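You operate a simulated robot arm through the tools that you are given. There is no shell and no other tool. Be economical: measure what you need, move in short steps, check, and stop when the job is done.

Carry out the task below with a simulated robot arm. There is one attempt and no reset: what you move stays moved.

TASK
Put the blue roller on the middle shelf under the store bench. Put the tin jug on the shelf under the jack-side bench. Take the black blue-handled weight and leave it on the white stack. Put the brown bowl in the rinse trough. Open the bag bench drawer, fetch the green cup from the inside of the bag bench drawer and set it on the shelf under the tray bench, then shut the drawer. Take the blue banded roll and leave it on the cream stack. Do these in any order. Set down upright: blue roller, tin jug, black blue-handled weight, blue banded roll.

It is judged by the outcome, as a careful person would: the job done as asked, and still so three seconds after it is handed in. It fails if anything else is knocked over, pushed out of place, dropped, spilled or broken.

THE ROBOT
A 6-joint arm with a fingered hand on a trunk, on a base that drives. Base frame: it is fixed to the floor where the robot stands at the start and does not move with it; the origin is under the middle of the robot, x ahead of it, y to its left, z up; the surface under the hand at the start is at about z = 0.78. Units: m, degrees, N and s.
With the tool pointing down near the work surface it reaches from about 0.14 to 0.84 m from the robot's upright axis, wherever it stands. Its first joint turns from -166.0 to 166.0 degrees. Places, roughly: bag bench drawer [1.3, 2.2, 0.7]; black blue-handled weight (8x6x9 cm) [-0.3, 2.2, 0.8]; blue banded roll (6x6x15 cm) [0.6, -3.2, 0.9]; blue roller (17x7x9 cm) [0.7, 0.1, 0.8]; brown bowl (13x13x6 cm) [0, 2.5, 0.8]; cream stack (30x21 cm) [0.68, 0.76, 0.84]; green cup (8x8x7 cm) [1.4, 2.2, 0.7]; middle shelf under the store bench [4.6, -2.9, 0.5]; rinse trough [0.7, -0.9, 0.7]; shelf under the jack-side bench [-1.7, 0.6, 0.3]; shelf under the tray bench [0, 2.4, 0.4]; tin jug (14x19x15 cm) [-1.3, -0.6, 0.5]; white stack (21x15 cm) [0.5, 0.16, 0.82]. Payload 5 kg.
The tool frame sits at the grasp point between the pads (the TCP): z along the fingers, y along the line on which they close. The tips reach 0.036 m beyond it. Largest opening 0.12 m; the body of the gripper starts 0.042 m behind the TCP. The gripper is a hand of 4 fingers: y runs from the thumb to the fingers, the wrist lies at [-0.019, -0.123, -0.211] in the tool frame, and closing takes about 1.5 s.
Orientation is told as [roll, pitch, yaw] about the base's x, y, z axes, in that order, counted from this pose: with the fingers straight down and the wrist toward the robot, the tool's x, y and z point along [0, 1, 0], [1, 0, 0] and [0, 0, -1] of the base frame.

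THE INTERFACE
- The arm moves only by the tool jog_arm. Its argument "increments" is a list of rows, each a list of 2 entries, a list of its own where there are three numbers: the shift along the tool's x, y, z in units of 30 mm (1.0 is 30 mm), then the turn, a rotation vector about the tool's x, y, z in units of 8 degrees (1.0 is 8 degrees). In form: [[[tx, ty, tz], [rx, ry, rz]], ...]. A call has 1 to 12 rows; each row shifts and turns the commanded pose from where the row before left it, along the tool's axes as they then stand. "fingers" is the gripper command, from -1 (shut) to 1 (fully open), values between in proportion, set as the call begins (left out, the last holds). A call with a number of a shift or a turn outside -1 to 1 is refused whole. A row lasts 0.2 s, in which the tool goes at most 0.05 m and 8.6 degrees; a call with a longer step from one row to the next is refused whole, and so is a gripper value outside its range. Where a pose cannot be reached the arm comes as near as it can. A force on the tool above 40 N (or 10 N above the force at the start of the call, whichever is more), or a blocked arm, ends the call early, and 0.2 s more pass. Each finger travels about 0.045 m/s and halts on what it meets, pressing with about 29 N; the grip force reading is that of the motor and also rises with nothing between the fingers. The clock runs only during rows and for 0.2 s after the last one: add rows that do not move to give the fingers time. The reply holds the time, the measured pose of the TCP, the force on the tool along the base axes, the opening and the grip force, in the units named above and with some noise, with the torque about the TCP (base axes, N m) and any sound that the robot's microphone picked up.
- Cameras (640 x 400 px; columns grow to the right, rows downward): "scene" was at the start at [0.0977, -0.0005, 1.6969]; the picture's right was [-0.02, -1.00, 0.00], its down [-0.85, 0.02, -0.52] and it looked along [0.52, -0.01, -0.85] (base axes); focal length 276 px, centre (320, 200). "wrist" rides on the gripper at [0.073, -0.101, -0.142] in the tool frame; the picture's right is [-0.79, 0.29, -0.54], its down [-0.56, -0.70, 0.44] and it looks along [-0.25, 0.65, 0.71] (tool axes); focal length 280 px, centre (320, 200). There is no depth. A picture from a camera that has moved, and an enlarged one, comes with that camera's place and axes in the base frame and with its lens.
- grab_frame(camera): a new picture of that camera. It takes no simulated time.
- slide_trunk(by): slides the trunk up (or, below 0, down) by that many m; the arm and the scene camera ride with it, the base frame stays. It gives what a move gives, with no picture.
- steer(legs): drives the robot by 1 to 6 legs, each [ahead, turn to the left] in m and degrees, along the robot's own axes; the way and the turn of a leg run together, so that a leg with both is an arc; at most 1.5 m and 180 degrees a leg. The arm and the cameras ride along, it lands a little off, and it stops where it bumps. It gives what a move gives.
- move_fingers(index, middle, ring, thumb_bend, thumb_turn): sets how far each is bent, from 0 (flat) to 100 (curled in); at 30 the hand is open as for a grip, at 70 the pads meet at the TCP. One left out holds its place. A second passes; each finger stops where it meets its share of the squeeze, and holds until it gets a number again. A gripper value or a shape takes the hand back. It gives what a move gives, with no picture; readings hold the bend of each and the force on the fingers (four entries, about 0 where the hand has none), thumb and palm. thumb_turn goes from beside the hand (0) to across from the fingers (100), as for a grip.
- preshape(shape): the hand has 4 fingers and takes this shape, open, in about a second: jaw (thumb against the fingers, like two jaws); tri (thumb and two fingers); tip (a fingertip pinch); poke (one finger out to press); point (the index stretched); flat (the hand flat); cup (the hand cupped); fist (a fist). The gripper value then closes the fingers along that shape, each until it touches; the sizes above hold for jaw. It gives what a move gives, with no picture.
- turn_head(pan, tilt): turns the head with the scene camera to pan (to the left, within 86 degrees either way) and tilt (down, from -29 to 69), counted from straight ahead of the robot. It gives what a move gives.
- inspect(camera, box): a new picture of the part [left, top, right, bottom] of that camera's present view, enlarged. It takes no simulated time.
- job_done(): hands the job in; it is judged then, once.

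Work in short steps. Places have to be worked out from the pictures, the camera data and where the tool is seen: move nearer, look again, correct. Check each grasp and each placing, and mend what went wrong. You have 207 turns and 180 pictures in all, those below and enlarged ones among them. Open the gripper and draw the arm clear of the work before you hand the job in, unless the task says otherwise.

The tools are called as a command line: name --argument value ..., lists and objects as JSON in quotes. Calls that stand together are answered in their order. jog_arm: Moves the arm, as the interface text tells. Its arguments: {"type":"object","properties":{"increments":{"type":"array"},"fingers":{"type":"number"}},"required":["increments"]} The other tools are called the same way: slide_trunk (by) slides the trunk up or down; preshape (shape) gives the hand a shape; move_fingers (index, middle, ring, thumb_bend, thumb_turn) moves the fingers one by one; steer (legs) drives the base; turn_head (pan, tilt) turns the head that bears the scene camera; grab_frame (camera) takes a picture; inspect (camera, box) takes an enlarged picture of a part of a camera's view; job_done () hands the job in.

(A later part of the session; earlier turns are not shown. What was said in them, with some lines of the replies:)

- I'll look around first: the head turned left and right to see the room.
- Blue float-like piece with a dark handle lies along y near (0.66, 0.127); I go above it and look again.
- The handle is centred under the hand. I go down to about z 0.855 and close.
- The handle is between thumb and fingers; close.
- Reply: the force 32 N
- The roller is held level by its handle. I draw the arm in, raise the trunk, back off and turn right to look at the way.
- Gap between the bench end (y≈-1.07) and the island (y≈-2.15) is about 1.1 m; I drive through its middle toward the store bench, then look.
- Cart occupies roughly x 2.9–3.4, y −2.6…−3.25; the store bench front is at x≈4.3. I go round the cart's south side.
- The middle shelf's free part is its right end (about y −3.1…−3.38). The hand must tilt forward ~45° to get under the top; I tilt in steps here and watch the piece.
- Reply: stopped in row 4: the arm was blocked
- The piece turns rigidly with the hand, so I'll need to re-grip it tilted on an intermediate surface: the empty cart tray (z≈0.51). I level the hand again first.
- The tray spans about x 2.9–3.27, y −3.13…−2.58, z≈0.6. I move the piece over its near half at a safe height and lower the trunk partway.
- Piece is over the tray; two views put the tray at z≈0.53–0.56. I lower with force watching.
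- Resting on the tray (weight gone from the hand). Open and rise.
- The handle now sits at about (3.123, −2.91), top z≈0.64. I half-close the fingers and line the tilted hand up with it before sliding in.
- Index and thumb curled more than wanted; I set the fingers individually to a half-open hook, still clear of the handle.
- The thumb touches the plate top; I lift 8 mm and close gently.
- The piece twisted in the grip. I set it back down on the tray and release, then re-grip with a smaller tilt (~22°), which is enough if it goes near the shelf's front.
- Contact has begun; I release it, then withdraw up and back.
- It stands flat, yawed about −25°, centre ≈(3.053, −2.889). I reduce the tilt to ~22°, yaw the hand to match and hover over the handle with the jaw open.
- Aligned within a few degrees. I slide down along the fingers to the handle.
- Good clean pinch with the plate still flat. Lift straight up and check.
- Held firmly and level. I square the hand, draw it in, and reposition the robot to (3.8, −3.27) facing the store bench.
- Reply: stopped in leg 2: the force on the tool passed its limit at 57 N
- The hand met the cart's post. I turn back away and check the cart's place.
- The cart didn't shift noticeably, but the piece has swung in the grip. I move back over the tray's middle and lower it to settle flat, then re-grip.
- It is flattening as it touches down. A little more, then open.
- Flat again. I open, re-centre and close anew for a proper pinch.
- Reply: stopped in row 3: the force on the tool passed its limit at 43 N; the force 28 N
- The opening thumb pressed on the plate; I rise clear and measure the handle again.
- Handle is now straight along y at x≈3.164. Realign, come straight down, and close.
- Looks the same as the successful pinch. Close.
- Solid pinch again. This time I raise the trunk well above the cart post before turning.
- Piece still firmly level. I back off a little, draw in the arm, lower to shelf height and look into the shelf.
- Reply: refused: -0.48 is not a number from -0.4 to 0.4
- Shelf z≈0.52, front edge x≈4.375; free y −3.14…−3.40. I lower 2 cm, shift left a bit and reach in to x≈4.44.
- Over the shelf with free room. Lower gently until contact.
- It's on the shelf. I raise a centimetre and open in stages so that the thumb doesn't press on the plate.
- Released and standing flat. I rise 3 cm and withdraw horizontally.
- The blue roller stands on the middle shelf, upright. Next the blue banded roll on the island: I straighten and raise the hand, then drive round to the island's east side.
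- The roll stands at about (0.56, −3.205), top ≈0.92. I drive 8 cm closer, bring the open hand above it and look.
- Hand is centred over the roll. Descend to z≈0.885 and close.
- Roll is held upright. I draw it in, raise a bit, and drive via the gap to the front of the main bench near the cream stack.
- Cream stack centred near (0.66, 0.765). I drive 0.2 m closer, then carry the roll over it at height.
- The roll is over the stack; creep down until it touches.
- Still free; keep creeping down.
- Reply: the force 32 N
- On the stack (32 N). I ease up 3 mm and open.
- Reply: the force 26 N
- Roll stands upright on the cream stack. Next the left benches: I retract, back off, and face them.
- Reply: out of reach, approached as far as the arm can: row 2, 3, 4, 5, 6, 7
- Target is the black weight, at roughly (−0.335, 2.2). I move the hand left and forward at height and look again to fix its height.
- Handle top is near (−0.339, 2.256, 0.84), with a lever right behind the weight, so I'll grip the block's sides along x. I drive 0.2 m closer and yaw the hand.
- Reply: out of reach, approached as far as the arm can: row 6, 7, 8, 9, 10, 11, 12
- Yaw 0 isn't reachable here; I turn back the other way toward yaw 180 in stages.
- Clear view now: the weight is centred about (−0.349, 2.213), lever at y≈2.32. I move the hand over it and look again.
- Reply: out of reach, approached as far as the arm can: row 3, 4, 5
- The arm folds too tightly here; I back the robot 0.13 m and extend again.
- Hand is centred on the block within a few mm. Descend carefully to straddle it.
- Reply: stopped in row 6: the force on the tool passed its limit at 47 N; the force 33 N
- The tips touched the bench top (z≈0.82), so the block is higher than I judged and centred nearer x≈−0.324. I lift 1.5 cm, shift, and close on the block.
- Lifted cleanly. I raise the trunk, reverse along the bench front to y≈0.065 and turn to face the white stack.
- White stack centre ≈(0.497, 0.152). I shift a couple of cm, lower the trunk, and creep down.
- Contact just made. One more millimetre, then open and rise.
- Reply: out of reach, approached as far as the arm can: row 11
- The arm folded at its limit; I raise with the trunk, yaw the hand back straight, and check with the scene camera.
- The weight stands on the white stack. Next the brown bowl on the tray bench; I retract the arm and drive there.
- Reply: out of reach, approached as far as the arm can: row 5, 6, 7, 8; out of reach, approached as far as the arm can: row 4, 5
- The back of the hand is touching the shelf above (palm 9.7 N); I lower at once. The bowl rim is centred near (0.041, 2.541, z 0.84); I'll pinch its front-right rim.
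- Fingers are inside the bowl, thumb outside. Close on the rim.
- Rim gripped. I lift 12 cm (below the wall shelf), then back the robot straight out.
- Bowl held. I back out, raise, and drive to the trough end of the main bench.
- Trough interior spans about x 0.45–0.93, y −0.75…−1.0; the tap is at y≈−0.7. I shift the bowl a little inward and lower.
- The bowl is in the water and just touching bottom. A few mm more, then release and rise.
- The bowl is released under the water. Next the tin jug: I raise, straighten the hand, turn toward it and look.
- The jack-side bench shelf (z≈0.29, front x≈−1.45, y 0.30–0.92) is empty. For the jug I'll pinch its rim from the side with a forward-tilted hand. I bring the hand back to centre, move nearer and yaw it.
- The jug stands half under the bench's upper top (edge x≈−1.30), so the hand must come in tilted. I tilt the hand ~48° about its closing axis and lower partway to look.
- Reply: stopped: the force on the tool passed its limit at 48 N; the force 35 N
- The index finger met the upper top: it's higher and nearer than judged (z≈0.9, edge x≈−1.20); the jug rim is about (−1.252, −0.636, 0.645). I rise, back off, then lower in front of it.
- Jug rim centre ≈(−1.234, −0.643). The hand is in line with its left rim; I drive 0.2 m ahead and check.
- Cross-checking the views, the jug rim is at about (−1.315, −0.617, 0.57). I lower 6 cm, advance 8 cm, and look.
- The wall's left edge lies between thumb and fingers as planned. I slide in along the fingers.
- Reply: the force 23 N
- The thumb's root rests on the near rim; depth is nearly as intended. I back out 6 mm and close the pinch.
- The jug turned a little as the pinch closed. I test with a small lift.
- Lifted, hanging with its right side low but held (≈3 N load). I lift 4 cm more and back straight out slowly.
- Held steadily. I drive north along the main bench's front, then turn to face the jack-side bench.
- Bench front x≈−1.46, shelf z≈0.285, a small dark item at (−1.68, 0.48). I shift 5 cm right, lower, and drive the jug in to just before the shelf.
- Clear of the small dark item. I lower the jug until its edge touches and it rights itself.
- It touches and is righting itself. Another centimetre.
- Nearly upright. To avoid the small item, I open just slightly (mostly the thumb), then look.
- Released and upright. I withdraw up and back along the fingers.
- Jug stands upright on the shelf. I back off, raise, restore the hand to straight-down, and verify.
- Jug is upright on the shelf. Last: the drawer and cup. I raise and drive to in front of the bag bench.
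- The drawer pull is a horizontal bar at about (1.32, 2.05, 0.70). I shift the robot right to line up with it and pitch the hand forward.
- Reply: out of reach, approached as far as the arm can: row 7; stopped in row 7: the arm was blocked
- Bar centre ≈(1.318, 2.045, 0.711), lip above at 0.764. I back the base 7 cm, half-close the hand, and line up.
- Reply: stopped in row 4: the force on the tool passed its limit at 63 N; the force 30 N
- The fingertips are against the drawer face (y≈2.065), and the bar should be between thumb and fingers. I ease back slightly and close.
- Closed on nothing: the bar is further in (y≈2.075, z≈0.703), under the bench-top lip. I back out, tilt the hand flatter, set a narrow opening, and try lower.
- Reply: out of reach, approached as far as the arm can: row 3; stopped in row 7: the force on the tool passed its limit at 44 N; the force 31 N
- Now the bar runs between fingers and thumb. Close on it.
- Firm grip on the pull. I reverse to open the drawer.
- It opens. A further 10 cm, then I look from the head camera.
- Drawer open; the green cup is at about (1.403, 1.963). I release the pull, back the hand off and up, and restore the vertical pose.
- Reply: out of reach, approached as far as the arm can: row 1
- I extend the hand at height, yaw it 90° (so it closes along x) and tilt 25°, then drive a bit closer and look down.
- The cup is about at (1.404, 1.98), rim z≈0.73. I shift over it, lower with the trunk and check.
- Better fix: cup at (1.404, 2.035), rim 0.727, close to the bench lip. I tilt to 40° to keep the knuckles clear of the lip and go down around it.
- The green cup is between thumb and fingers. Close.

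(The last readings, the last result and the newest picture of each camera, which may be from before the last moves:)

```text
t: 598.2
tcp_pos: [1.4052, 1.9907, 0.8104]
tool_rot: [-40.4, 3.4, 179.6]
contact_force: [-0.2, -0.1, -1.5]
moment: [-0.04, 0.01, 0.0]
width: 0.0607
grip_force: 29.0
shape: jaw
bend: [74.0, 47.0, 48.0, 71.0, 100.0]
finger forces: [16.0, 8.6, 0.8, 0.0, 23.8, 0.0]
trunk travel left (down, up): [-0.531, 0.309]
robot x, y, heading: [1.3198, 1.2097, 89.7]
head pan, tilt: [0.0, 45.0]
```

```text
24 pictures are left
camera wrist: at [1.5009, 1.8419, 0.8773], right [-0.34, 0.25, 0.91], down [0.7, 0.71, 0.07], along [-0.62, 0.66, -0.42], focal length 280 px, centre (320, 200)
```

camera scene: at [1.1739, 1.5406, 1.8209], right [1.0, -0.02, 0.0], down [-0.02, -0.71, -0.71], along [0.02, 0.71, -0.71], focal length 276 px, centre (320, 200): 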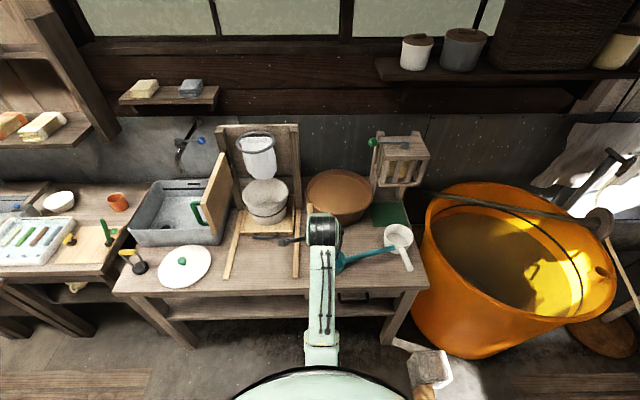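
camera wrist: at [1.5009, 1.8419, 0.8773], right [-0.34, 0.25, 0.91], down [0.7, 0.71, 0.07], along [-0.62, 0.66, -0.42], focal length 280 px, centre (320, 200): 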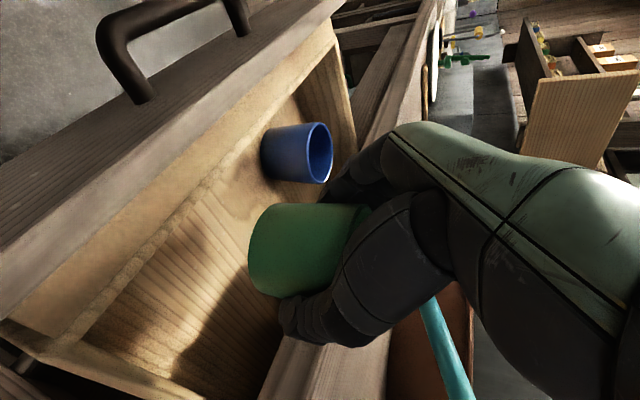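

Cup held upright. I raise high, and drive to the front of the tray bench.

slide_trunk --by 0.3

steer --legs '[[0, 77.5], [1.37, 0], [0, -77.5]]'

turn_head --pan 0 --tilt 50

grab_frame --camera "scene"

```text
t: 601.2
tcp_pos: [1.405, 1.9901, 1.1117]
tool_rot: [-40.4, 3.3, 179.6]
contact_force: [0.2, 1.1, -2.5]
moment: [-0.03, 0.0, -0.01]
width: 0.0607
grip_force: 29.3
shape: jaw
bend: [74.0, 47.0, 48.0, 71.0, 100.0]
finger forces: [16.1, 8.6, 0.9, 0.1, 23.9, 0.0]
trunk travel left (down, up): [-0.831, 0.009]
robot x, y, heading: [1.3236, 1.2073, 89.9]
head pan, tilt: [0.0, 45.0]
```

```text
t: 616.6
tcp_pos: [0.1073, 2.3059, 1.1113]
tool_rot: [-40.3, 3.3, 177.6]
contact_force: [-0.5, -0.6, -2.1]
moment: [-0.03, 0.02, -0.01]
width: 0.0609
grip_force: 29.0
shape: jaw
bend: [74.0, 47.0, 48.0, 71.0, 100.0]
finger forces: [16.4, 8.6, 0.5, 0.0, 23.4, 0.1]
trunk travel left (down, up): [-0.831, 0.009]
robot x, y, heading: [-0.0028, 1.5225, 87.8]
head pan, tilt: [0.0, 45.0]
```

```text
t: 617.3
tcp_pos: [0.1074, 2.3081, 1.1115]
tool_rot: [-40.3, 3.2, 177.6]
contact_force: [0.8, -0.5, -1.7]
moment: [-0.01, 0.0, 0.02]
width: 0.0604
grip_force: 29.1
shape: jaw
bend: [74.0, 47.0, 48.0, 71.0, 100.0]
finger forces: [16.4, 8.7, 0.6, 0.0, 23.4, 0.0]
trunk travel left (down, up): [-0.831, 0.009]
robot x, y, heading: [-0.005, 1.5253, 87.7]
head pan, tilt: [0.0, 50.0]
```

```text
23 pictures are left
camera scene: at [0.0002, 1.6344, 1.814], right [1.0, -0.04, 0.0], down [-0.03, -0.77, -0.64], along [0.02, 0.64, -0.77], focal length 276 px, centre (320, 200)
```

scene: 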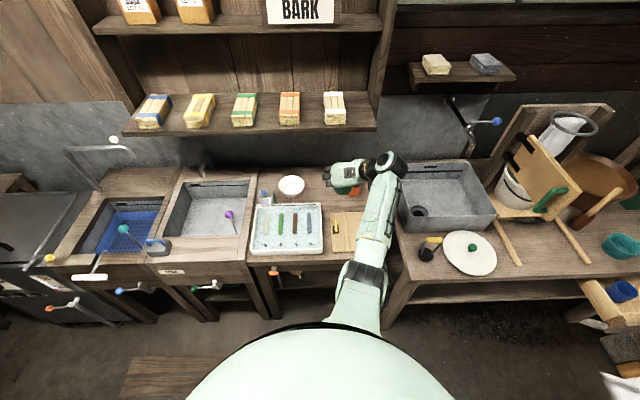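

I back off 0.3 m, lower in front of the bench to shelf height and look in.

steer --legs '[[-0.3, 0]]'

slide_trunk --by -0.4

slide_trunk --by -0.18

turn_head --pan 0 --tilt 35

grab_frame --camera "scene"

grab_frame --camera "wrist"

```text
t: 619.5
tcp_pos: [0.0977, 2.0076, 1.111]
tool_rot: [-40.3, 3.3, 177.4]
contact_force: [-0.3, 0.0, -1.0]
moment: [-0.04, 0.02, -0.03]
width: 0.0604
grip_force: 29.3
shape: jaw
bend: [74.0, 47.0, 48.0, 71.0, 100.0]
finger forces: [16.4, 8.8, 0.6, 0.0, 23.4, 0.0]
trunk travel left (down, up): [-0.831, 0.009]
robot x, y, heading: [-0.0139, 1.2253, 88.0]
head pan, tilt: [0.0, 50.0]
```

```text
t: 623.3
tcp_pos: [0.0978, 2.0073, 0.7116]
tool_rot: [-40.4, 3.3, 177.4]
contact_force: [-0.3, 0.1, -2.1]
moment: [-0.01, -0.02, 0.0]
width: 0.0606
grip_force: 29.1
shape: jaw
bend: [74.0, 47.0, 48.0, 71.0, 100.0]
finger forces: [16.4, 8.8, 0.6, 0.1, 23.3, 0.1]
trunk travel left (down, up): [-0.431, 0.409]
robot x, y, heading: [-0.0141, 1.2271, 87.9]
head pan, tilt: [0.0, 50.0]
```

```text
t: 625.3
tcp_pos: [0.0985, 2.0068, 0.5311]
tool_rot: [-40.5, 3.3, 177.4]
contact_force: [-0.2, -1.8, -1.3]
moment: [0.01, -0.01, 0.01]
width: 0.0604
grip_force: 29.2
shape: jaw
bend: [74.0, 47.0, 48.0, 71.0, 100.0]
finger forces: [16.4, 8.7, 0.6, 0.1, 23.3, 0.1]
trunk travel left (down, up): [-0.251, 0.589]
robot x, y, heading: [-0.0132, 1.2301, 87.9]
head pan, tilt: [0.0, 50.0]
```

```text
t: 626.0
tcp_pos: [0.0978, 2.0082, 0.531]
tool_rot: [-40.5, 3.3, 177.6]
contact_force: [-0.2, -0.1, -0.8]
moment: [-0.06, 0.0, 0.03]
width: 0.0607
grip_force: 29.1
shape: jaw
bend: [74.0, 47.0, 48.0, 71.0, 100.0]
finger forces: [16.4, 8.7, 0.6, 0.0, 23.3, 0.0]
trunk travel left (down, up): [-0.251, 0.589]
robot x, y, heading: [-0.015, 1.2279, 87.7]
head pan, tilt: [0.0, 35.0]
```

```text
22 pictures are left
camera scene: at [-0.0103, 1.3465, 1.2556], right [1.0, -0.04, 0.0], down [-0.02, -0.57, -0.82], along [0.03, 0.82, -0.57], focal length 276 px, centre (320, 200)
```

scene: 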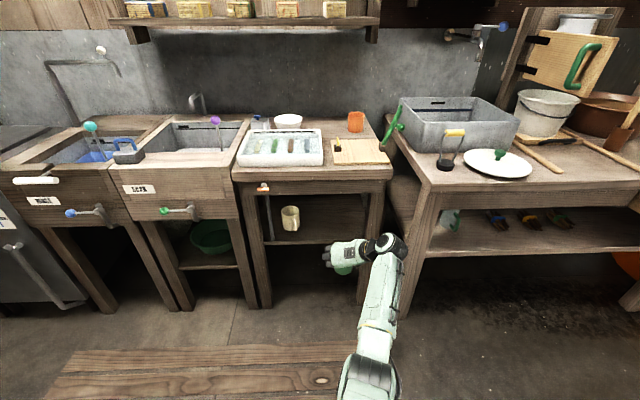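

```text
21 pictures are left
camera wrist: at [0.1879, 1.8555, 0.5975], right [-0.33, 0.26, 0.91], down [0.73, 0.68, 0.07], along [-0.6, 0.68, -0.42], focal length 280 px, centre (320, 200)
```

wrist: 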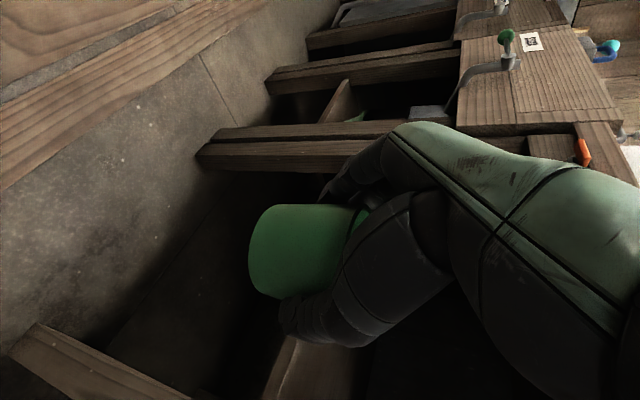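

inspect --camera "scene" --box '[230, 150, 410, 310]'

```text
2.50 times, centred on (320, 230) of scene
camera zoom: at [-0.0103, 1.3465, 1.2556], right [1.0, -0.04, 0.0], down [-0.02, -0.57, -0.82], along [0.03, 0.82, -0.57], focal length 691 px, centre (320, 125)
```

zoom: 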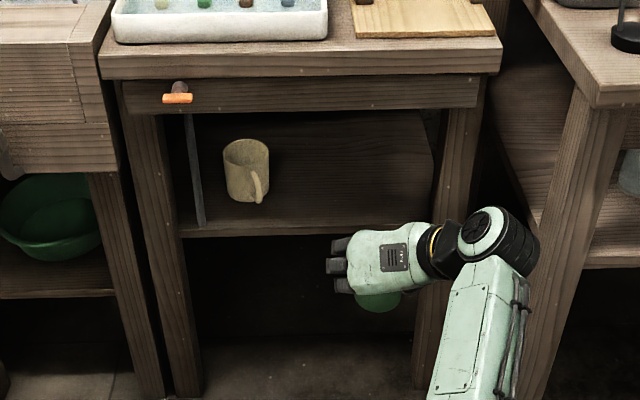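

Shelf surface z≈0.43–0.45 (front y≈2.2), apron bottom z≈0.69, a mug at x≈−0.12. I shift 5 cm left, drive in 0.2 m, and check.

jog_arm --increments '[[[0, 0.85, 0], [0, 0, 0]], [[0, 0.85, 0], [0, 0, 0]], [[0, 0, 0], [0, 0, 0]]]'

steer --legs '[[0.17, 0]]'

grab_frame --camera "wrist"

inspect --camera "scene" --box '[230, 170, 430, 320]'

```text
t: 626.9
tcp_pos: [0.0475, 2.01, 0.5284]
tool_rot: [-40.6, 3.3, 177.6]
contact_force: [-0.3, 0.2, -1.9]
moment: [0.01, 0.0, -0.01]
width: 0.0609
grip_force: 29.0
shape: jaw
bend: [74.0, 47.0, 48.0, 71.0, 100.0]
finger forces: [16.4, 8.8, 0.6, 0.0, 23.6, 0.0]
trunk travel left (down, up): [-0.251, 0.589]
robot x, y, heading: [-0.0123, 1.2265, 87.7]
head pan, tilt: [0.0, 35.0]
```

```text
t: 628.4
tcp_pos: [0.0532, 2.1795, 0.5284]
tool_rot: [-40.4, 3.4, 177.4]
contact_force: [1.0, 0.4, -1.3]
moment: [0.0, 0.02, 0.0]
width: 0.0605
grip_force: 29.1
shape: jaw
bend: [74.0, 47.0, 48.0, 71.0, 100.0]
finger forces: [16.3, 8.7, 0.6, 0.0, 23.5, 0.0]
trunk travel left (down, up): [-0.251, 0.589]
robot x, y, heading: [-0.0093, 1.3947, 88.1]
head pan, tilt: [0.0, 35.0]
```

```text
19 pictures are left
camera wrist: at [0.1427, 2.0275, 0.594], right [-0.33, 0.26, 0.91], down [0.73, 0.68, 0.07], along [-0.6, 0.68, -0.42], focal length 280 px, centre (320, 200)
```

wrist: 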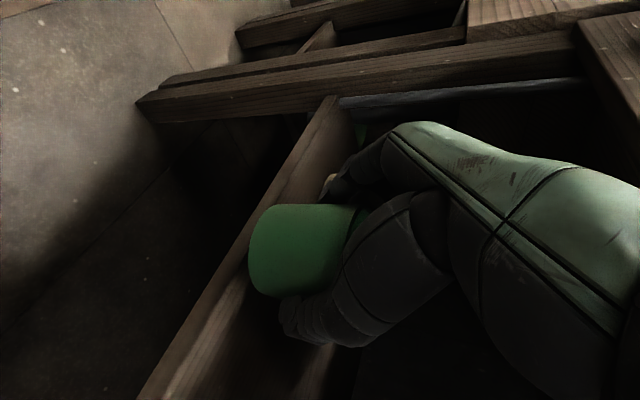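

```text
2.67 times, centred on (330, 245) of scene
camera zoom: at [-0.004, 1.517, 1.2556], right [1.0, -0.04, 0.0], down [-0.02, -0.57, -0.82], along [0.03, 0.82, -0.57], focal length 737 px, centre (293, 80)
```

zoom: 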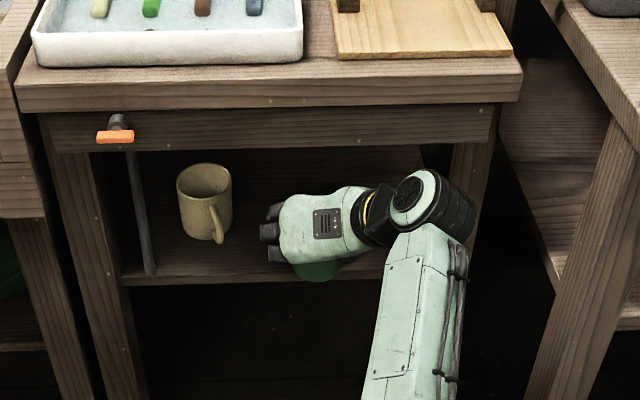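

Shelf edge fixed at y≈2.227, z≈0.427. I lower 3 cm, slide in 9 cm, then set down.

jog_arm --increments '[[[0.32, 0, 0.38], [0, 0, 0]], [[0.3, 0, 0.36], [0, 0, 0]], [[-0.77, 0, 0.64], [0, 0, 0]], [[-0.77, 0, 0.64], [0, 0, 0]], [[-0.77, 0, 0.64], [0, 0, 0]], [[0, 0, 0], [0, 0, 0]]]'

grab_frame --camera "wrist"

```text
t: 629.8
tcp_pos: [0.0599, 2.2627, 0.4959]
tool_rot: [-40.0, 3.3, 177.4]
contact_force: [-0.6, -0.3, -1.4]
moment: [-0.02, 0.0, 0.0]
width: 0.0606
grip_force: 29.0
shape: jaw
bend: [74.0, 47.0, 48.0, 71.0, 100.0]
finger forces: [16.5, 8.6, 0.6, 0.1, 23.3, 0.1]
trunk travel left (down, up): [-0.251, 0.589]
robot x, y, heading: [-0.0085, 1.3963, 87.9]
head pan, tilt: [0.0, 35.0]
```

```text
17 pictures are left
camera wrist: at [0.1487, 2.1114, 0.563], right [-0.33, 0.27, 0.91], down [0.73, 0.68, 0.06], along [-0.6, 0.68, -0.42], focal length 280 px, centre (320, 200)
```

wrist: 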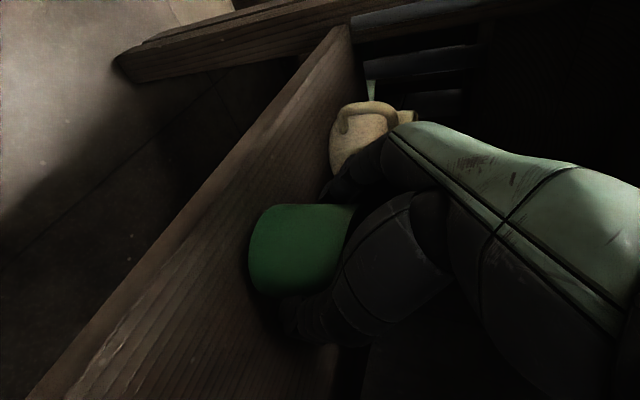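

Cup is over the shelf. A bit further in, then lower to contact.

jog_arm --increments '[[[-0.5, 0, 0.42], [0, 0, 0]], [[0.1, 0, 0.12], [0, 0, 0]], [[0.1, 0, 0.12], [0, 0, 0]], [[0.1, 0, 0.12], [0, 0, 0]], [[0, 0, 0], [0, 0, 0]]]'

```text
t: 631.0
tcp_pos: [0.0596, 2.271, 0.4903]
tool_rot: [-40.7, 3.4, 177.7]
contact_force: [-0.7, 0.5, -1.1]
moment: [-0.02, -0.01, 0.02]
width: 0.0604
grip_force: 28.8
shape: jaw
bend: [74.0, 47.0, 48.0, 71.0, 100.0]
finger forces: [16.6, 8.8, 0.6, 0.0, 23.1, 0.1]
out of reach, approached as far as the arm can: row 1, 2
trunk travel left (down, up): [-0.251, 0.589]
robot x, y, heading: [-0.0083, 1.3973, 87.9]
head pan, tilt: [0.0, 35.0]
```

At the arm's reach; I finish lowering with the trunk.

slide_trunk --by -0.008

slide_trunk --by -0.006

```text
t: 631.6
tcp_pos: [0.0612, 2.2706, 0.4871]
tool_rot: [-41.0, 3.2, 177.5]
contact_force: [0.7, 3.4, 17.2]
moment: [0.26, 0.38, -0.07]
width: 0.0606
grip_force: 29.2
shape: jaw
bend: [74.0, 47.0, 48.0, 71.0, 100.0]
finger forces: [17.3, 9.8, 1.7, 0.0, 24.7, 0.0]
trunk travel left (down, up): [-0.243, 0.597]
robot x, y, heading: [-0.0066, 1.3976, 87.7]
head pan, tilt: [0.0, 35.0]
```

```text
t: 632.1
tcp_pos: [0.0614, 2.2718, 0.4845]
tool_rot: [-41.2, 3.3, 177.4]
contact_force: [-1.0, 3.9, 35.8]
moment: [0.64, 0.61, -0.21]
width: 0.0604
grip_force: 28.8
shape: jaw
bend: [74.0, 47.0, 48.0, 71.0, 100.0]
finger forces: [18.0, 11.3, 1.6, 0.0, 25.9, 0.1]
trunk travel left (down, up): [-0.237, 0.603]
robot x, y, heading: [-0.0083, 1.397, 87.8]
head pan, tilt: [0.0, 35.0]
```

slide_trunk --by 0.006

move_fingers --index 35 --middle 35 --ring 35 --thumb_bend 42

grab_frame --camera "wrist"

```text
t: 632.7
tcp_pos: [0.0598, 2.2692, 0.4846]
tool_rot: [-40.8, 3.5, 177.6]
contact_force: [0.5, 8.2, 22.4]
moment: [0.52, 0.49, -0.18]
width: 0.0605
grip_force: 28.5
shape: jaw
bend: [74.0, 47.0, 48.0, 71.0, 100.0]
finger forces: [18.5, 10.6, 1.3, 0.0, 26.6, 0.1]
trunk travel left (down, up): [-0.243, 0.597]
robot x, y, heading: [-0.0111, 1.3956, 87.7]
head pan, tilt: [0.0, 35.0]
```

```text
t: 633.7
tcp_pos: [0.0605, 2.2671, 0.4805]
tool_rot: [-40.5, 3.5, 177.5]
contact_force: [-3.7, -0.8, 6.2]
moment: [0.11, 0.43, 0.09]
width: 0.0786
grip_force: 3.6
shape: fingers
bend: [48.0, 35.0, 35.0, 42.0, 100.0]
finger forces: [7.0, 0.0, 0.0, 0.0, 0.1, 0.1]
trunk travel left (down, up): [-0.243, 0.597]
robot x, y, heading: [-0.0071, 1.3949, 87.9]
head pan, tilt: [0.0, 35.0]
```

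```text
16 pictures are left
camera wrist: at [0.1496, 2.1161, 0.5469], right [-0.33, 0.26, 0.91], down [0.73, 0.68, 0.07], along [-0.6, 0.68, -0.42], focal length 280 px, centre (320, 200)
```

wrist: 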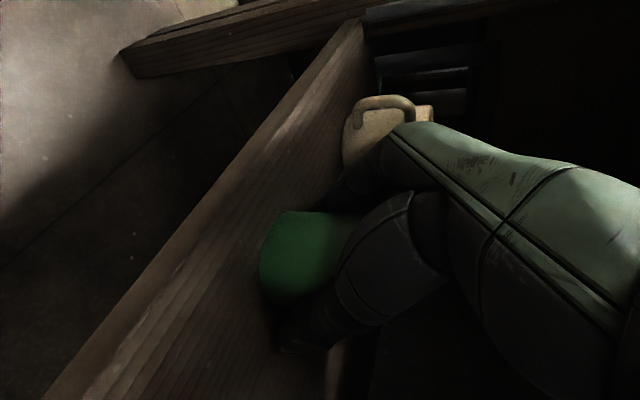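

The index finger is touching something (7 N, likely the shelf); I rise 2 cm, open it again, and withdraw.

slide_trunk --by 0.02

move_fingers --index 34 --middle 34 --ring 34 --thumb_bend 38

jog_arm --increments '[[[0, 0, -0.5], [0, 0, 0]], [[0, 0, -0.7], [0, 0, 0]], [[0.3, 0, -0.7], [0, 0, 0]], [[0.5, 0, -0.6], [0, 0, 0]], [[0.6, 0, -0.6], [0, 0, 0]], [[0.6, 0, -0.6], [0, 0, 0]], [[0, 0, 0], [0, 0, 0]]]'

grab_frame --camera "wrist"

```text
t: 634.3
tcp_pos: [0.0596, 2.2638, 0.4921]
tool_rot: [-39.7, 3.2, 177.5]
contact_force: [0.3, -0.9, 0.1]
moment: [0.0, -0.02, 0.01]
width: 0.0746
grip_force: 0.1
shape: fingers
bend: [51.0, 35.0, 35.0, 42.0, 100.0]
finger forces: [0.3, 0.0, 0.0, 0.1, 0.6, 0.1]
trunk travel left (down, up): [-0.263, 0.577]
robot x, y, heading: [-0.0083, 1.3999, 88.0]
head pan, tilt: [0.0, 35.0]
```

```text
t: 635.3
tcp_pos: [0.0598, 2.2657, 0.492]
tool_rot: [-39.8, 3.1, 177.5]
contact_force: [0.0, -0.4, 0.3]
moment: [0.0, -0.02, 0.0]
width: 0.1052
grip_force: 0.0
shape: fingers
bend: [34.0, 34.0, 34.0, 38.0, 100.0]
finger forces: [0.1, 0.0, 0.1, 0.0, 0.1, 0.0]
trunk travel left (down, up): [-0.263, 0.577]
robot x, y, heading: [-0.0098, 1.4, 87.8]
head pan, tilt: [0.0, 35.0]
```

```text
t: 636.9
tcp_pos: [0.0528, 2.1505, 0.547]
tool_rot: [-40.4, 3.3, 177.5]
contact_force: [-0.1, -0.1, 0.0]
moment: [0.0, 0.03, 0.02]
width: 0.1054
grip_force: 0.0
shape: fingers
bend: [34.0, 34.0, 34.0, 38.0, 100.0]
finger forces: [0.0, 0.0, 0.1, 0.0, 0.0, 0.0]
trunk travel left (down, up): [-0.263, 0.577]
robot x, y, heading: [-0.0095, 1.3959, 87.7]
head pan, tilt: [0.0, 35.0]
```

```text
15 pictures are left
camera wrist: at [0.1425, 1.9989, 0.6126], right [-0.33, 0.26, 0.91], down [0.73, 0.68, 0.07], along [-0.6, 0.68, -0.42], focal length 280 px, centre (320, 200)
```

wrist: 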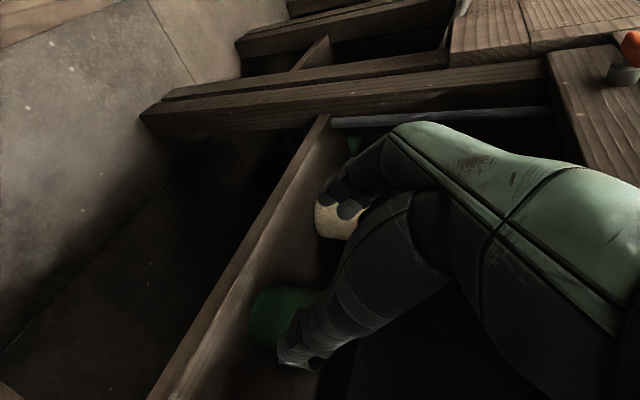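

The cup stands on the shelf. I back out, check, and restore the hand pose at height.

steer --legs '[[-0.22, 0]]'

inspect --camera "scene" --box '[230, 150, 410, 310]'

slide_trunk --by 0.4

jog_arm --increments '[[[0, 0, 0], [0, 1, 0]], [[0, 0, 0], [0, 1, 0]], [[0, 0, 0], [0, 1, 0]], [[0, 0, 0], [0, 1, 0]], [[0, 0, 0], [0, 1, 0]], [[0, 0, 0], [0, 0, 1]], [[0, 0, 0], [0, 0, 1]], [[0, 0, 0], [0, 0, 1]], [[0, 0, 0], [0, 0, 1]], [[0, 0, 0], [0, 0, 1]], [[0, 0, 0], [0, 0, 1]], [[0, 0, 0], [0, 0, 1]]]'

jog_arm --increments '[[[0, 0, 0], [0, 0, 1]], [[0, 0, 0], [0, 0, 1]], [[0, 0, 0], [0, 0, 1]], [[0, 0, 0], [0, 0, 1]], [[0, 0, 0], [0, 0, 0.2]], [[0, -1, 0], [0, 0, 0]], [[0, -1, 0], [0, 0, 0]], [[0, -1, 0], [0, 0, 0]], [[0, 0, 0], [0, 0, 0]]]' --fingers -1

```text
t: 638.7
tcp_pos: [0.0446, 1.9291, 0.5464]
tool_rot: [-40.5, 3.4, 177.5]
contact_force: [0.5, 0.9, 1.4]
moment: [0.0, 0.0, -0.02]
width: 0.1055
grip_force: 0.0
shape: fingers
bend: [34.0, 34.0, 34.0, 38.0, 100.0]
finger forces: [0.0, 0.1, 0.1, 0.0, 0.0, 0.0]
trunk travel left (down, up): [-0.263, 0.577]
robot x, y, heading: [-0.0181, 1.1765, 87.7]
head pan, tilt: [0.0, 35.0]
```

```text
2.50 times, centred on (320, 230) of scene
camera zoom: at [-0.0122, 1.2936, 1.2678], right [1.0, -0.04, 0.0], down [-0.02, -0.57, -0.82], along [0.03, 0.82, -0.57], focal length 691 px, centre (320, 125)
```

zoom: 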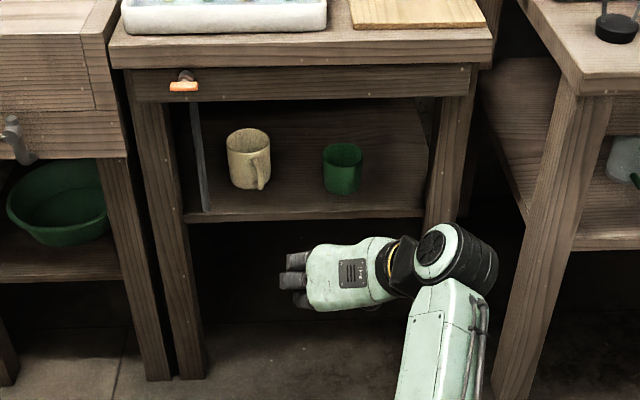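

```text
t: 642.6
tcp_pos: [0.0442, 1.9291, 0.9458]
tool_rot: [-40.6, 3.4, 177.5]
contact_force: [0.1, 0.6, -0.2]
moment: [-0.02, 0.0, 0.04]
width: 0.1055
grip_force: 0.1
shape: fingers
bend: [34.0, 34.0, 34.0, 38.0, 100.0]
finger forces: [0.0, 0.0, 0.0, 0.0, 0.0, 0.0]
trunk travel left (down, up): [-0.663, 0.177]
robot x, y, heading: [-0.0181, 1.1759, 87.7]
head pan, tilt: [0.0, 35.0]
```

```text
t: 645.2
tcp_pos: [0.0442, 1.9299, 0.9466]
tool_rot: [-3.1, 1.5, 121.4]
contact_force: [0.2, 0.3, 0.1]
moment: [0.03, -0.02, 0.01]
width: 0.1053
grip_force: 0.0
shape: fingers
bend: [34.0, 34.0, 34.0, 38.0, 100.0]
finger forces: [0.1, 0.1, 0.0, 0.0, 0.0, 0.0]
trunk travel left (down, up): [-0.663, 0.177]
robot x, y, heading: [-0.0159, 1.1749, 87.4]
head pan, tilt: [0.0, 35.0]
```

```text
t: 647.2
tcp_pos: [0.0418, 1.8398, 0.9456]
tool_rot: [-3.3, -0.4, 88.0]
contact_force: [-0.3, -0.5, 0.1]
moment: [-0.02, -0.04, 0.0]
width: 0.0
grip_force: 28.6
shape: jaw
bend: [70.0, 70.0, 70.0, 55.0, 100.0]
finger forces: [0.1, 0.0, 0.0, 0.1, 0.0, 0.0]
trunk travel left (down, up): [-0.663, 0.177]
robot x, y, heading: [-0.0156, 1.177, 87.8]
head pan, tilt: [0.0, 35.0]
```

Cup upright on the shelf next to the mug. Now back to the drawer to shut it, keeping clear of the bench end.

steer --legs '[[0.2, 0], [0, -88], [1.33, 0], [0, 90], [-0.27, 0]]'

jog_arm --increments '[[[0, 0.5, 0], [-1, 0, 0]], [[0, 0.5, 0], [-1, 0, 0]], [[0, 0, 0], [-1, 0, 0]], [[0, 0, 0], [-1, 0, 0]], [[0, 0, 0], [-1, 0, 0]], [[0, 0, 0], [-1, 0, 0]], [[0, 0, 0], [-1, 0, 0]], [[0, 0, 0], [0, 0, 0]]]'

turn_head --pan 0 --tilt 50

grab_frame --camera "scene"

```text
t: 666.4
tcp_pos: [1.3457, 1.7746, 0.9464]
tool_rot: [-3.3, -0.5, 90.6]
contact_force: [-0.6, -0.4, -0.2]
moment: [0.02, -0.02, 0.0]
width: 0.0004
grip_force: 29.2
shape: jaw
bend: [70.0, 70.0, 70.0, 55.0, 100.0]
finger forces: [0.1, 0.0, 0.0, 0.0, 0.0, 0.0]
trunk travel left (down, up): [-0.663, 0.177]
robot x, y, heading: [1.3192, 1.1057, 90.3]
head pan, tilt: [0.0, 35.0]
```

```text
t: 668.2
tcp_pos: [1.3437, 1.8048, 0.9488]
tool_rot: [-5.8, -54.0, 95.7]
contact_force: [0.0, 0.5, -0.1]
moment: [0.0, -0.03, 0.0]
width: 0.0
grip_force: 29.0
shape: jaw
bend: [70.0, 70.0, 70.0, 55.0, 100.0]
finger forces: [0.0, 0.0, 0.0, 0.0, 0.1, 0.1]
trunk travel left (down, up): [-0.663, 0.177]
robot x, y, heading: [1.3214, 1.1075, 90.3]
head pan, tilt: [0.0, 35.0]
```

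```text
t: 669.0
tcp_pos: [1.3427, 1.8051, 0.9492]
tool_rot: [-5.9, -54.0, 95.8]
contact_force: [0.2, 0.9, 0.4]
moment: [0.03, 0.0, -0.02]
width: 0.0
grip_force: 29.0
shape: jaw
bend: [70.0, 70.0, 70.0, 55.0, 100.0]
finger forces: [0.1, 0.0, 0.0, 0.1, 0.0, 0.0]
trunk travel left (down, up): [-0.663, 0.177]
robot x, y, heading: [1.3166, 1.113, 90.1]
head pan, tilt: [0.0, 50.0]
```

```text
13 pictures are left
camera scene: at [1.317, 1.2164, 1.646], right [1.0, 0.01, 0.0], down [0.0, -0.77, -0.64], along [0.0, 0.64, -0.77], focal length 276 px, centre (320, 200)
```

scene: 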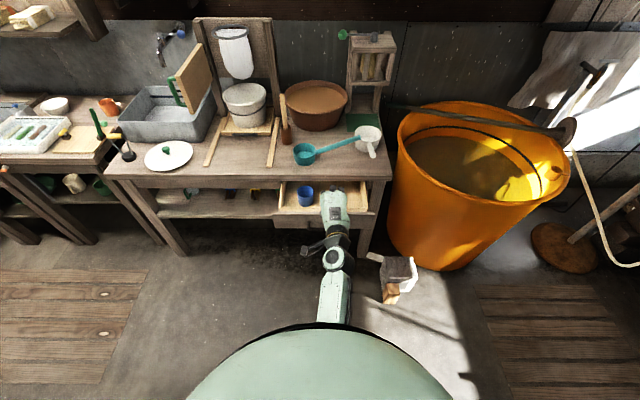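

I draw the closed hand back 8 cm, lower to pull height, and then push with the base.

jog_arm --increments '[[[0, -0.59, -0.81], [0, 0, 0]], [[0, -0.59, -0.81], [0, 0, 0]], [[0, -0.4, -0.55], [0, 0, 0]], [[0, 0, 0], [0, 0, 0]]]'

slide_trunk --by -0.225

steer --legs '[[0.12, 0]]'

grab_frame --camera "scene"

```text
t: 670.0
tcp_pos: [1.3472, 1.7233, 0.9452]
tool_rot: [-6.0, -56.3, 95.6]
contact_force: [0.0, 0.2, -0.9]
moment: [0.01, 0.03, 0.03]
width: 0.0
grip_force: 29.1
shape: jaw
bend: [70.0, 70.0, 70.0, 55.0, 100.0]
finger forces: [0.0, 0.0, 0.0, 0.0, 0.1, 0.1]
trunk travel left (down, up): [-0.663, 0.177]
robot x, y, heading: [1.3203, 1.1071, 90.5]
head pan, tilt: [0.0, 50.0]
```

```text
t: 672.3
tcp_pos: [1.3468, 1.7236, 0.7198]
tool_rot: [-6.0, -56.4, 95.5]
contact_force: [0.6, 0.0, 0.0]
moment: [-0.02, 0.03, 0.0]
width: 0.0002
grip_force: 29.0
shape: jaw
bend: [70.0, 70.0, 70.0, 55.0, 100.0]
finger forces: [0.0, 0.0, 0.1, 0.0, 0.0, 0.1]
trunk travel left (down, up): [-0.438, 0.402]
robot x, y, heading: [1.3125, 1.108, 90.5]
head pan, tilt: [0.0, 50.0]
```

```text
t: 673.6
tcp_pos: [1.3459, 1.8455, 0.7183]
tool_rot: [-6.0, -56.3, 95.4]
contact_force: [0.4, -0.3, 0.0]
moment: [0.0, 0.0, -0.01]
width: 0.0003
grip_force: 28.7
shape: jaw
bend: [70.0, 70.0, 70.0, 55.0, 100.0]
finger forces: [0.0, 0.0, 0.0, 0.0, 0.0, 0.1]
trunk travel left (down, up): [-0.438, 0.402]
robot x, y, heading: [1.3148, 1.23, 90.3]
head pan, tilt: [0.0, 50.0]
```

```text
12 pictures are left
camera scene: at [1.3162, 1.3385, 1.4208], right [1.0, 0.01, 0.0], down [0.0, -0.77, -0.64], along [0.0, 0.64, -0.77], focal length 276 px, centre (320, 200)
```

scene: 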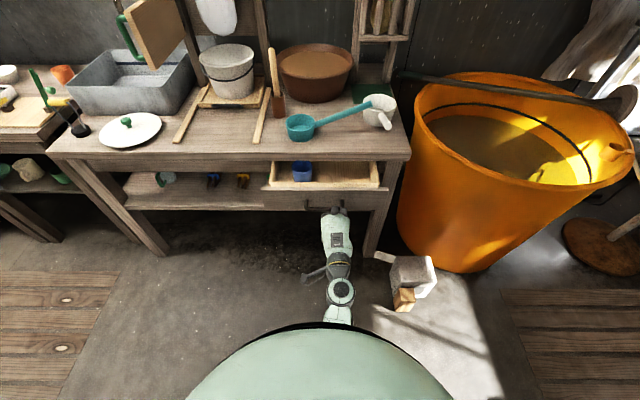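

steer --legs '[[0.15, 0]]'

inspect --camera "scene" --box '[220, 130, 420, 280]'

```text
t: 675.1
tcp_pos: [1.3462, 1.9947, 0.7184]
tool_rot: [-6.0, -56.2, 95.5]
contact_force: [-1.4, 0.6, -1.4]
moment: [0.03, 0.02, 0.01]
width: 0.0
grip_force: 29.1
shape: jaw
bend: [70.0, 70.0, 70.0, 55.0, 100.0]
finger forces: [0.0, 0.0, 0.0, 0.1, 0.0, 0.0]
trunk travel left (down, up): [-0.438, 0.402]
robot x, y, heading: [1.3142, 1.3783, 90.5]
head pan, tilt: [0.0, 50.0]
```

```text
2.67 times, centred on (320, 205) of scene
camera zoom: at [1.3155, 1.4878, 1.4209], right [1.0, 0.0, 0.0], down [0.0, -0.77, -0.64], along [0.0, 0.64, -0.77], focal length 737 px, centre (320, 187)
```

zoom: 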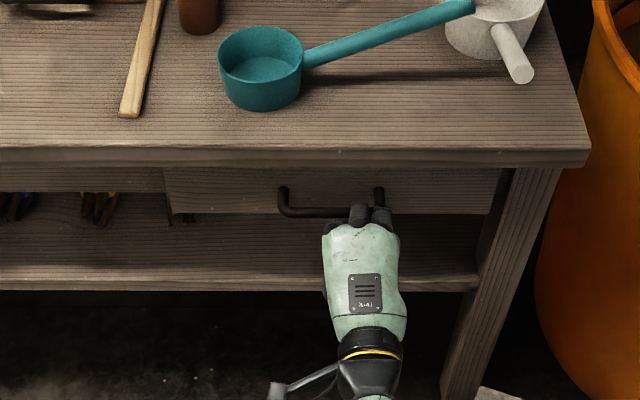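

Nearly shut; push on until it stops.

steer --legs '[[0.06, 0]]'

inspect --camera "scene" --box '[220, 130, 420, 280]'

```text
t: 676.0
tcp_pos: [1.345, 2.0157, 0.7271]
tool_rot: [-5.6, -57.0, 95.2]
contact_force: [2.4, -22.6, 9.2]
moment: [-0.16, 0.13, 0.29]
width: 0.0
grip_force: 29.1
shape: jaw
bend: [70.0, 70.0, 70.0, 55.0, 100.0]
finger forces: [0.0, 0.0, 0.0, 0.0, 0.0, 0.0]
trunk travel left (down, up): [-0.438, 0.402]
robot x, y, heading: [1.3158, 1.4045, 90.2]
head pan, tilt: [0.0, 50.0]
stopped in leg 1: the force on the tool passed its limit at 88 N (the readings are from after the stop); the commanded pose is now the measured one
```

```text
2.67 times, centred on (320, 205) of scene
camera zoom: at [1.3156, 1.5086, 1.4212], right [1.0, 0.0, 0.0], down [0.0, -0.76, -0.64], along [0.0, 0.64, -0.76], focal length 737 px, centre (320, 187)
```

zoom: 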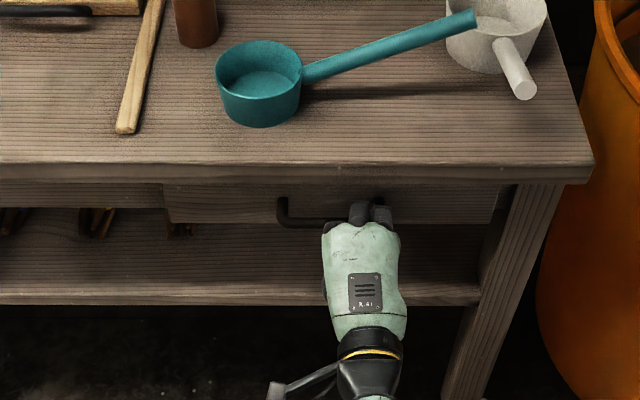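

It stopped hard: the drawer is shut. I back away and verify, and open the hand.

steer --legs '[[-0.2, 0]]'

jog_arm --increments '[[[1, 0, 0], [0, 0, 0]], [[1, 0, 0], [0, 0, 0]], [[1, 0, 0], [0, 0, 0]], [[0, 0, 0], [0, 0, 0]], [[0, 0, 0], [0, 0, 0]], [[0, 0, 0], [0, 0, 0]], [[0, 0, 0], [0, 0, 0]]]' --fingers 1

inspect --camera "scene" --box '[200, 60, 440, 240]'

```text
t: 677.7
tcp_pos: [1.3445, 1.8183, 0.726]
tool_rot: [-5.5, -56.8, 95.3]
contact_force: [0.0, -0.8, -0.4]
moment: [-0.05, 0.0, 0.0]
width: 0.0
grip_force: 29.0
shape: jaw
bend: [70.0, 70.0, 70.0, 55.0, 100.0]
finger forces: [0.1, 0.1, 0.0, 0.0, 0.0, 0.1]
trunk travel left (down, up): [-0.438, 0.402]
robot x, y, heading: [1.318, 1.2028, 90.3]
head pan, tilt: [0.0, 50.0]
```

```text
t: 679.3
tcp_pos: [1.2608, 1.8178, 0.7184]
tool_rot: [-5.6, -56.8, 95.3]
contact_force: [0.1, 0.6, -0.6]
moment: [0.05, -0.04, -0.03]
width: 0.1195
grip_force: 0.1
shape: jaw
bend: [30.0, 30.0, 30.0, 30.0, 98.0]
finger forces: [0.0, 0.0, 0.0, 0.1, 0.1, 0.0]
out of reach, approached as far as the arm can: row 2
trunk travel left (down, up): [-0.438, 0.402]
robot x, y, heading: [1.3191, 1.2033, 90.5]
head pan, tilt: [0.0, 50.0]
```

```text
2.22 times, centred on (320, 150) of scene
camera zoom: at [1.3162, 1.3122, 1.421], right [1.0, 0.01, 0.0], down [0.0, -0.77, -0.64], along [0.0, 0.64, -0.77], focal length 614 px, centre (320, 311)
```

zoom: 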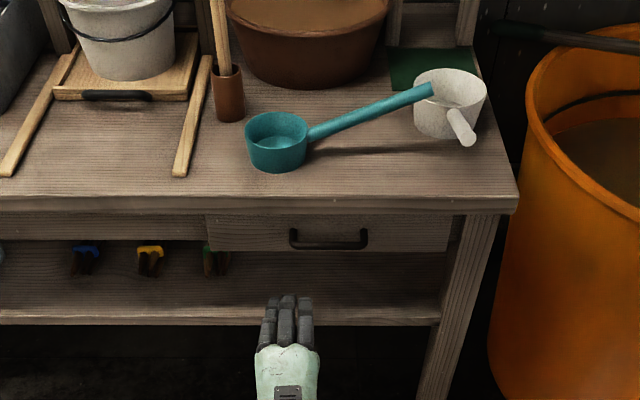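

The drawer is shut flush, all placings were checked, and the open hand is clear of the work. I hand the job in.

job_done

```text
The job is handed in.
```

I finished all six jobs and handed them in; one result I couldn't see.

- **Blue roller:** it stands upright at the right end of the middle shelf under the store bench.
- **Blue banded roll:** it stands upright on the cream stack.
- **Black blue-handled weight:** it stands upright on the white stack.
- **Brown bowl:** I let it go on the bottom of the rinse trough, but the water is opaque, so I couldn't see how it settled.
- **Tin jug:** it stands upright on the shelf under the jack-side bench.
- **Green cup:** I took it from the bag bench drawer and set it on the shelf under the tray bench. The drawer is shut flush again.

Some bumps along the way:

- The hand bumped the cart's post while carrying the roller; the cart looked to be in the same place afterwards.
- A finger hit the top of the stand holding the jug.
- The back of the hand touched the wall shelf above the tray bench.
- The thumb brushed something beside the weight, probably the rim of the white tub.

I saw nothing knocked over or moved by these, though I didn't check every spot again.
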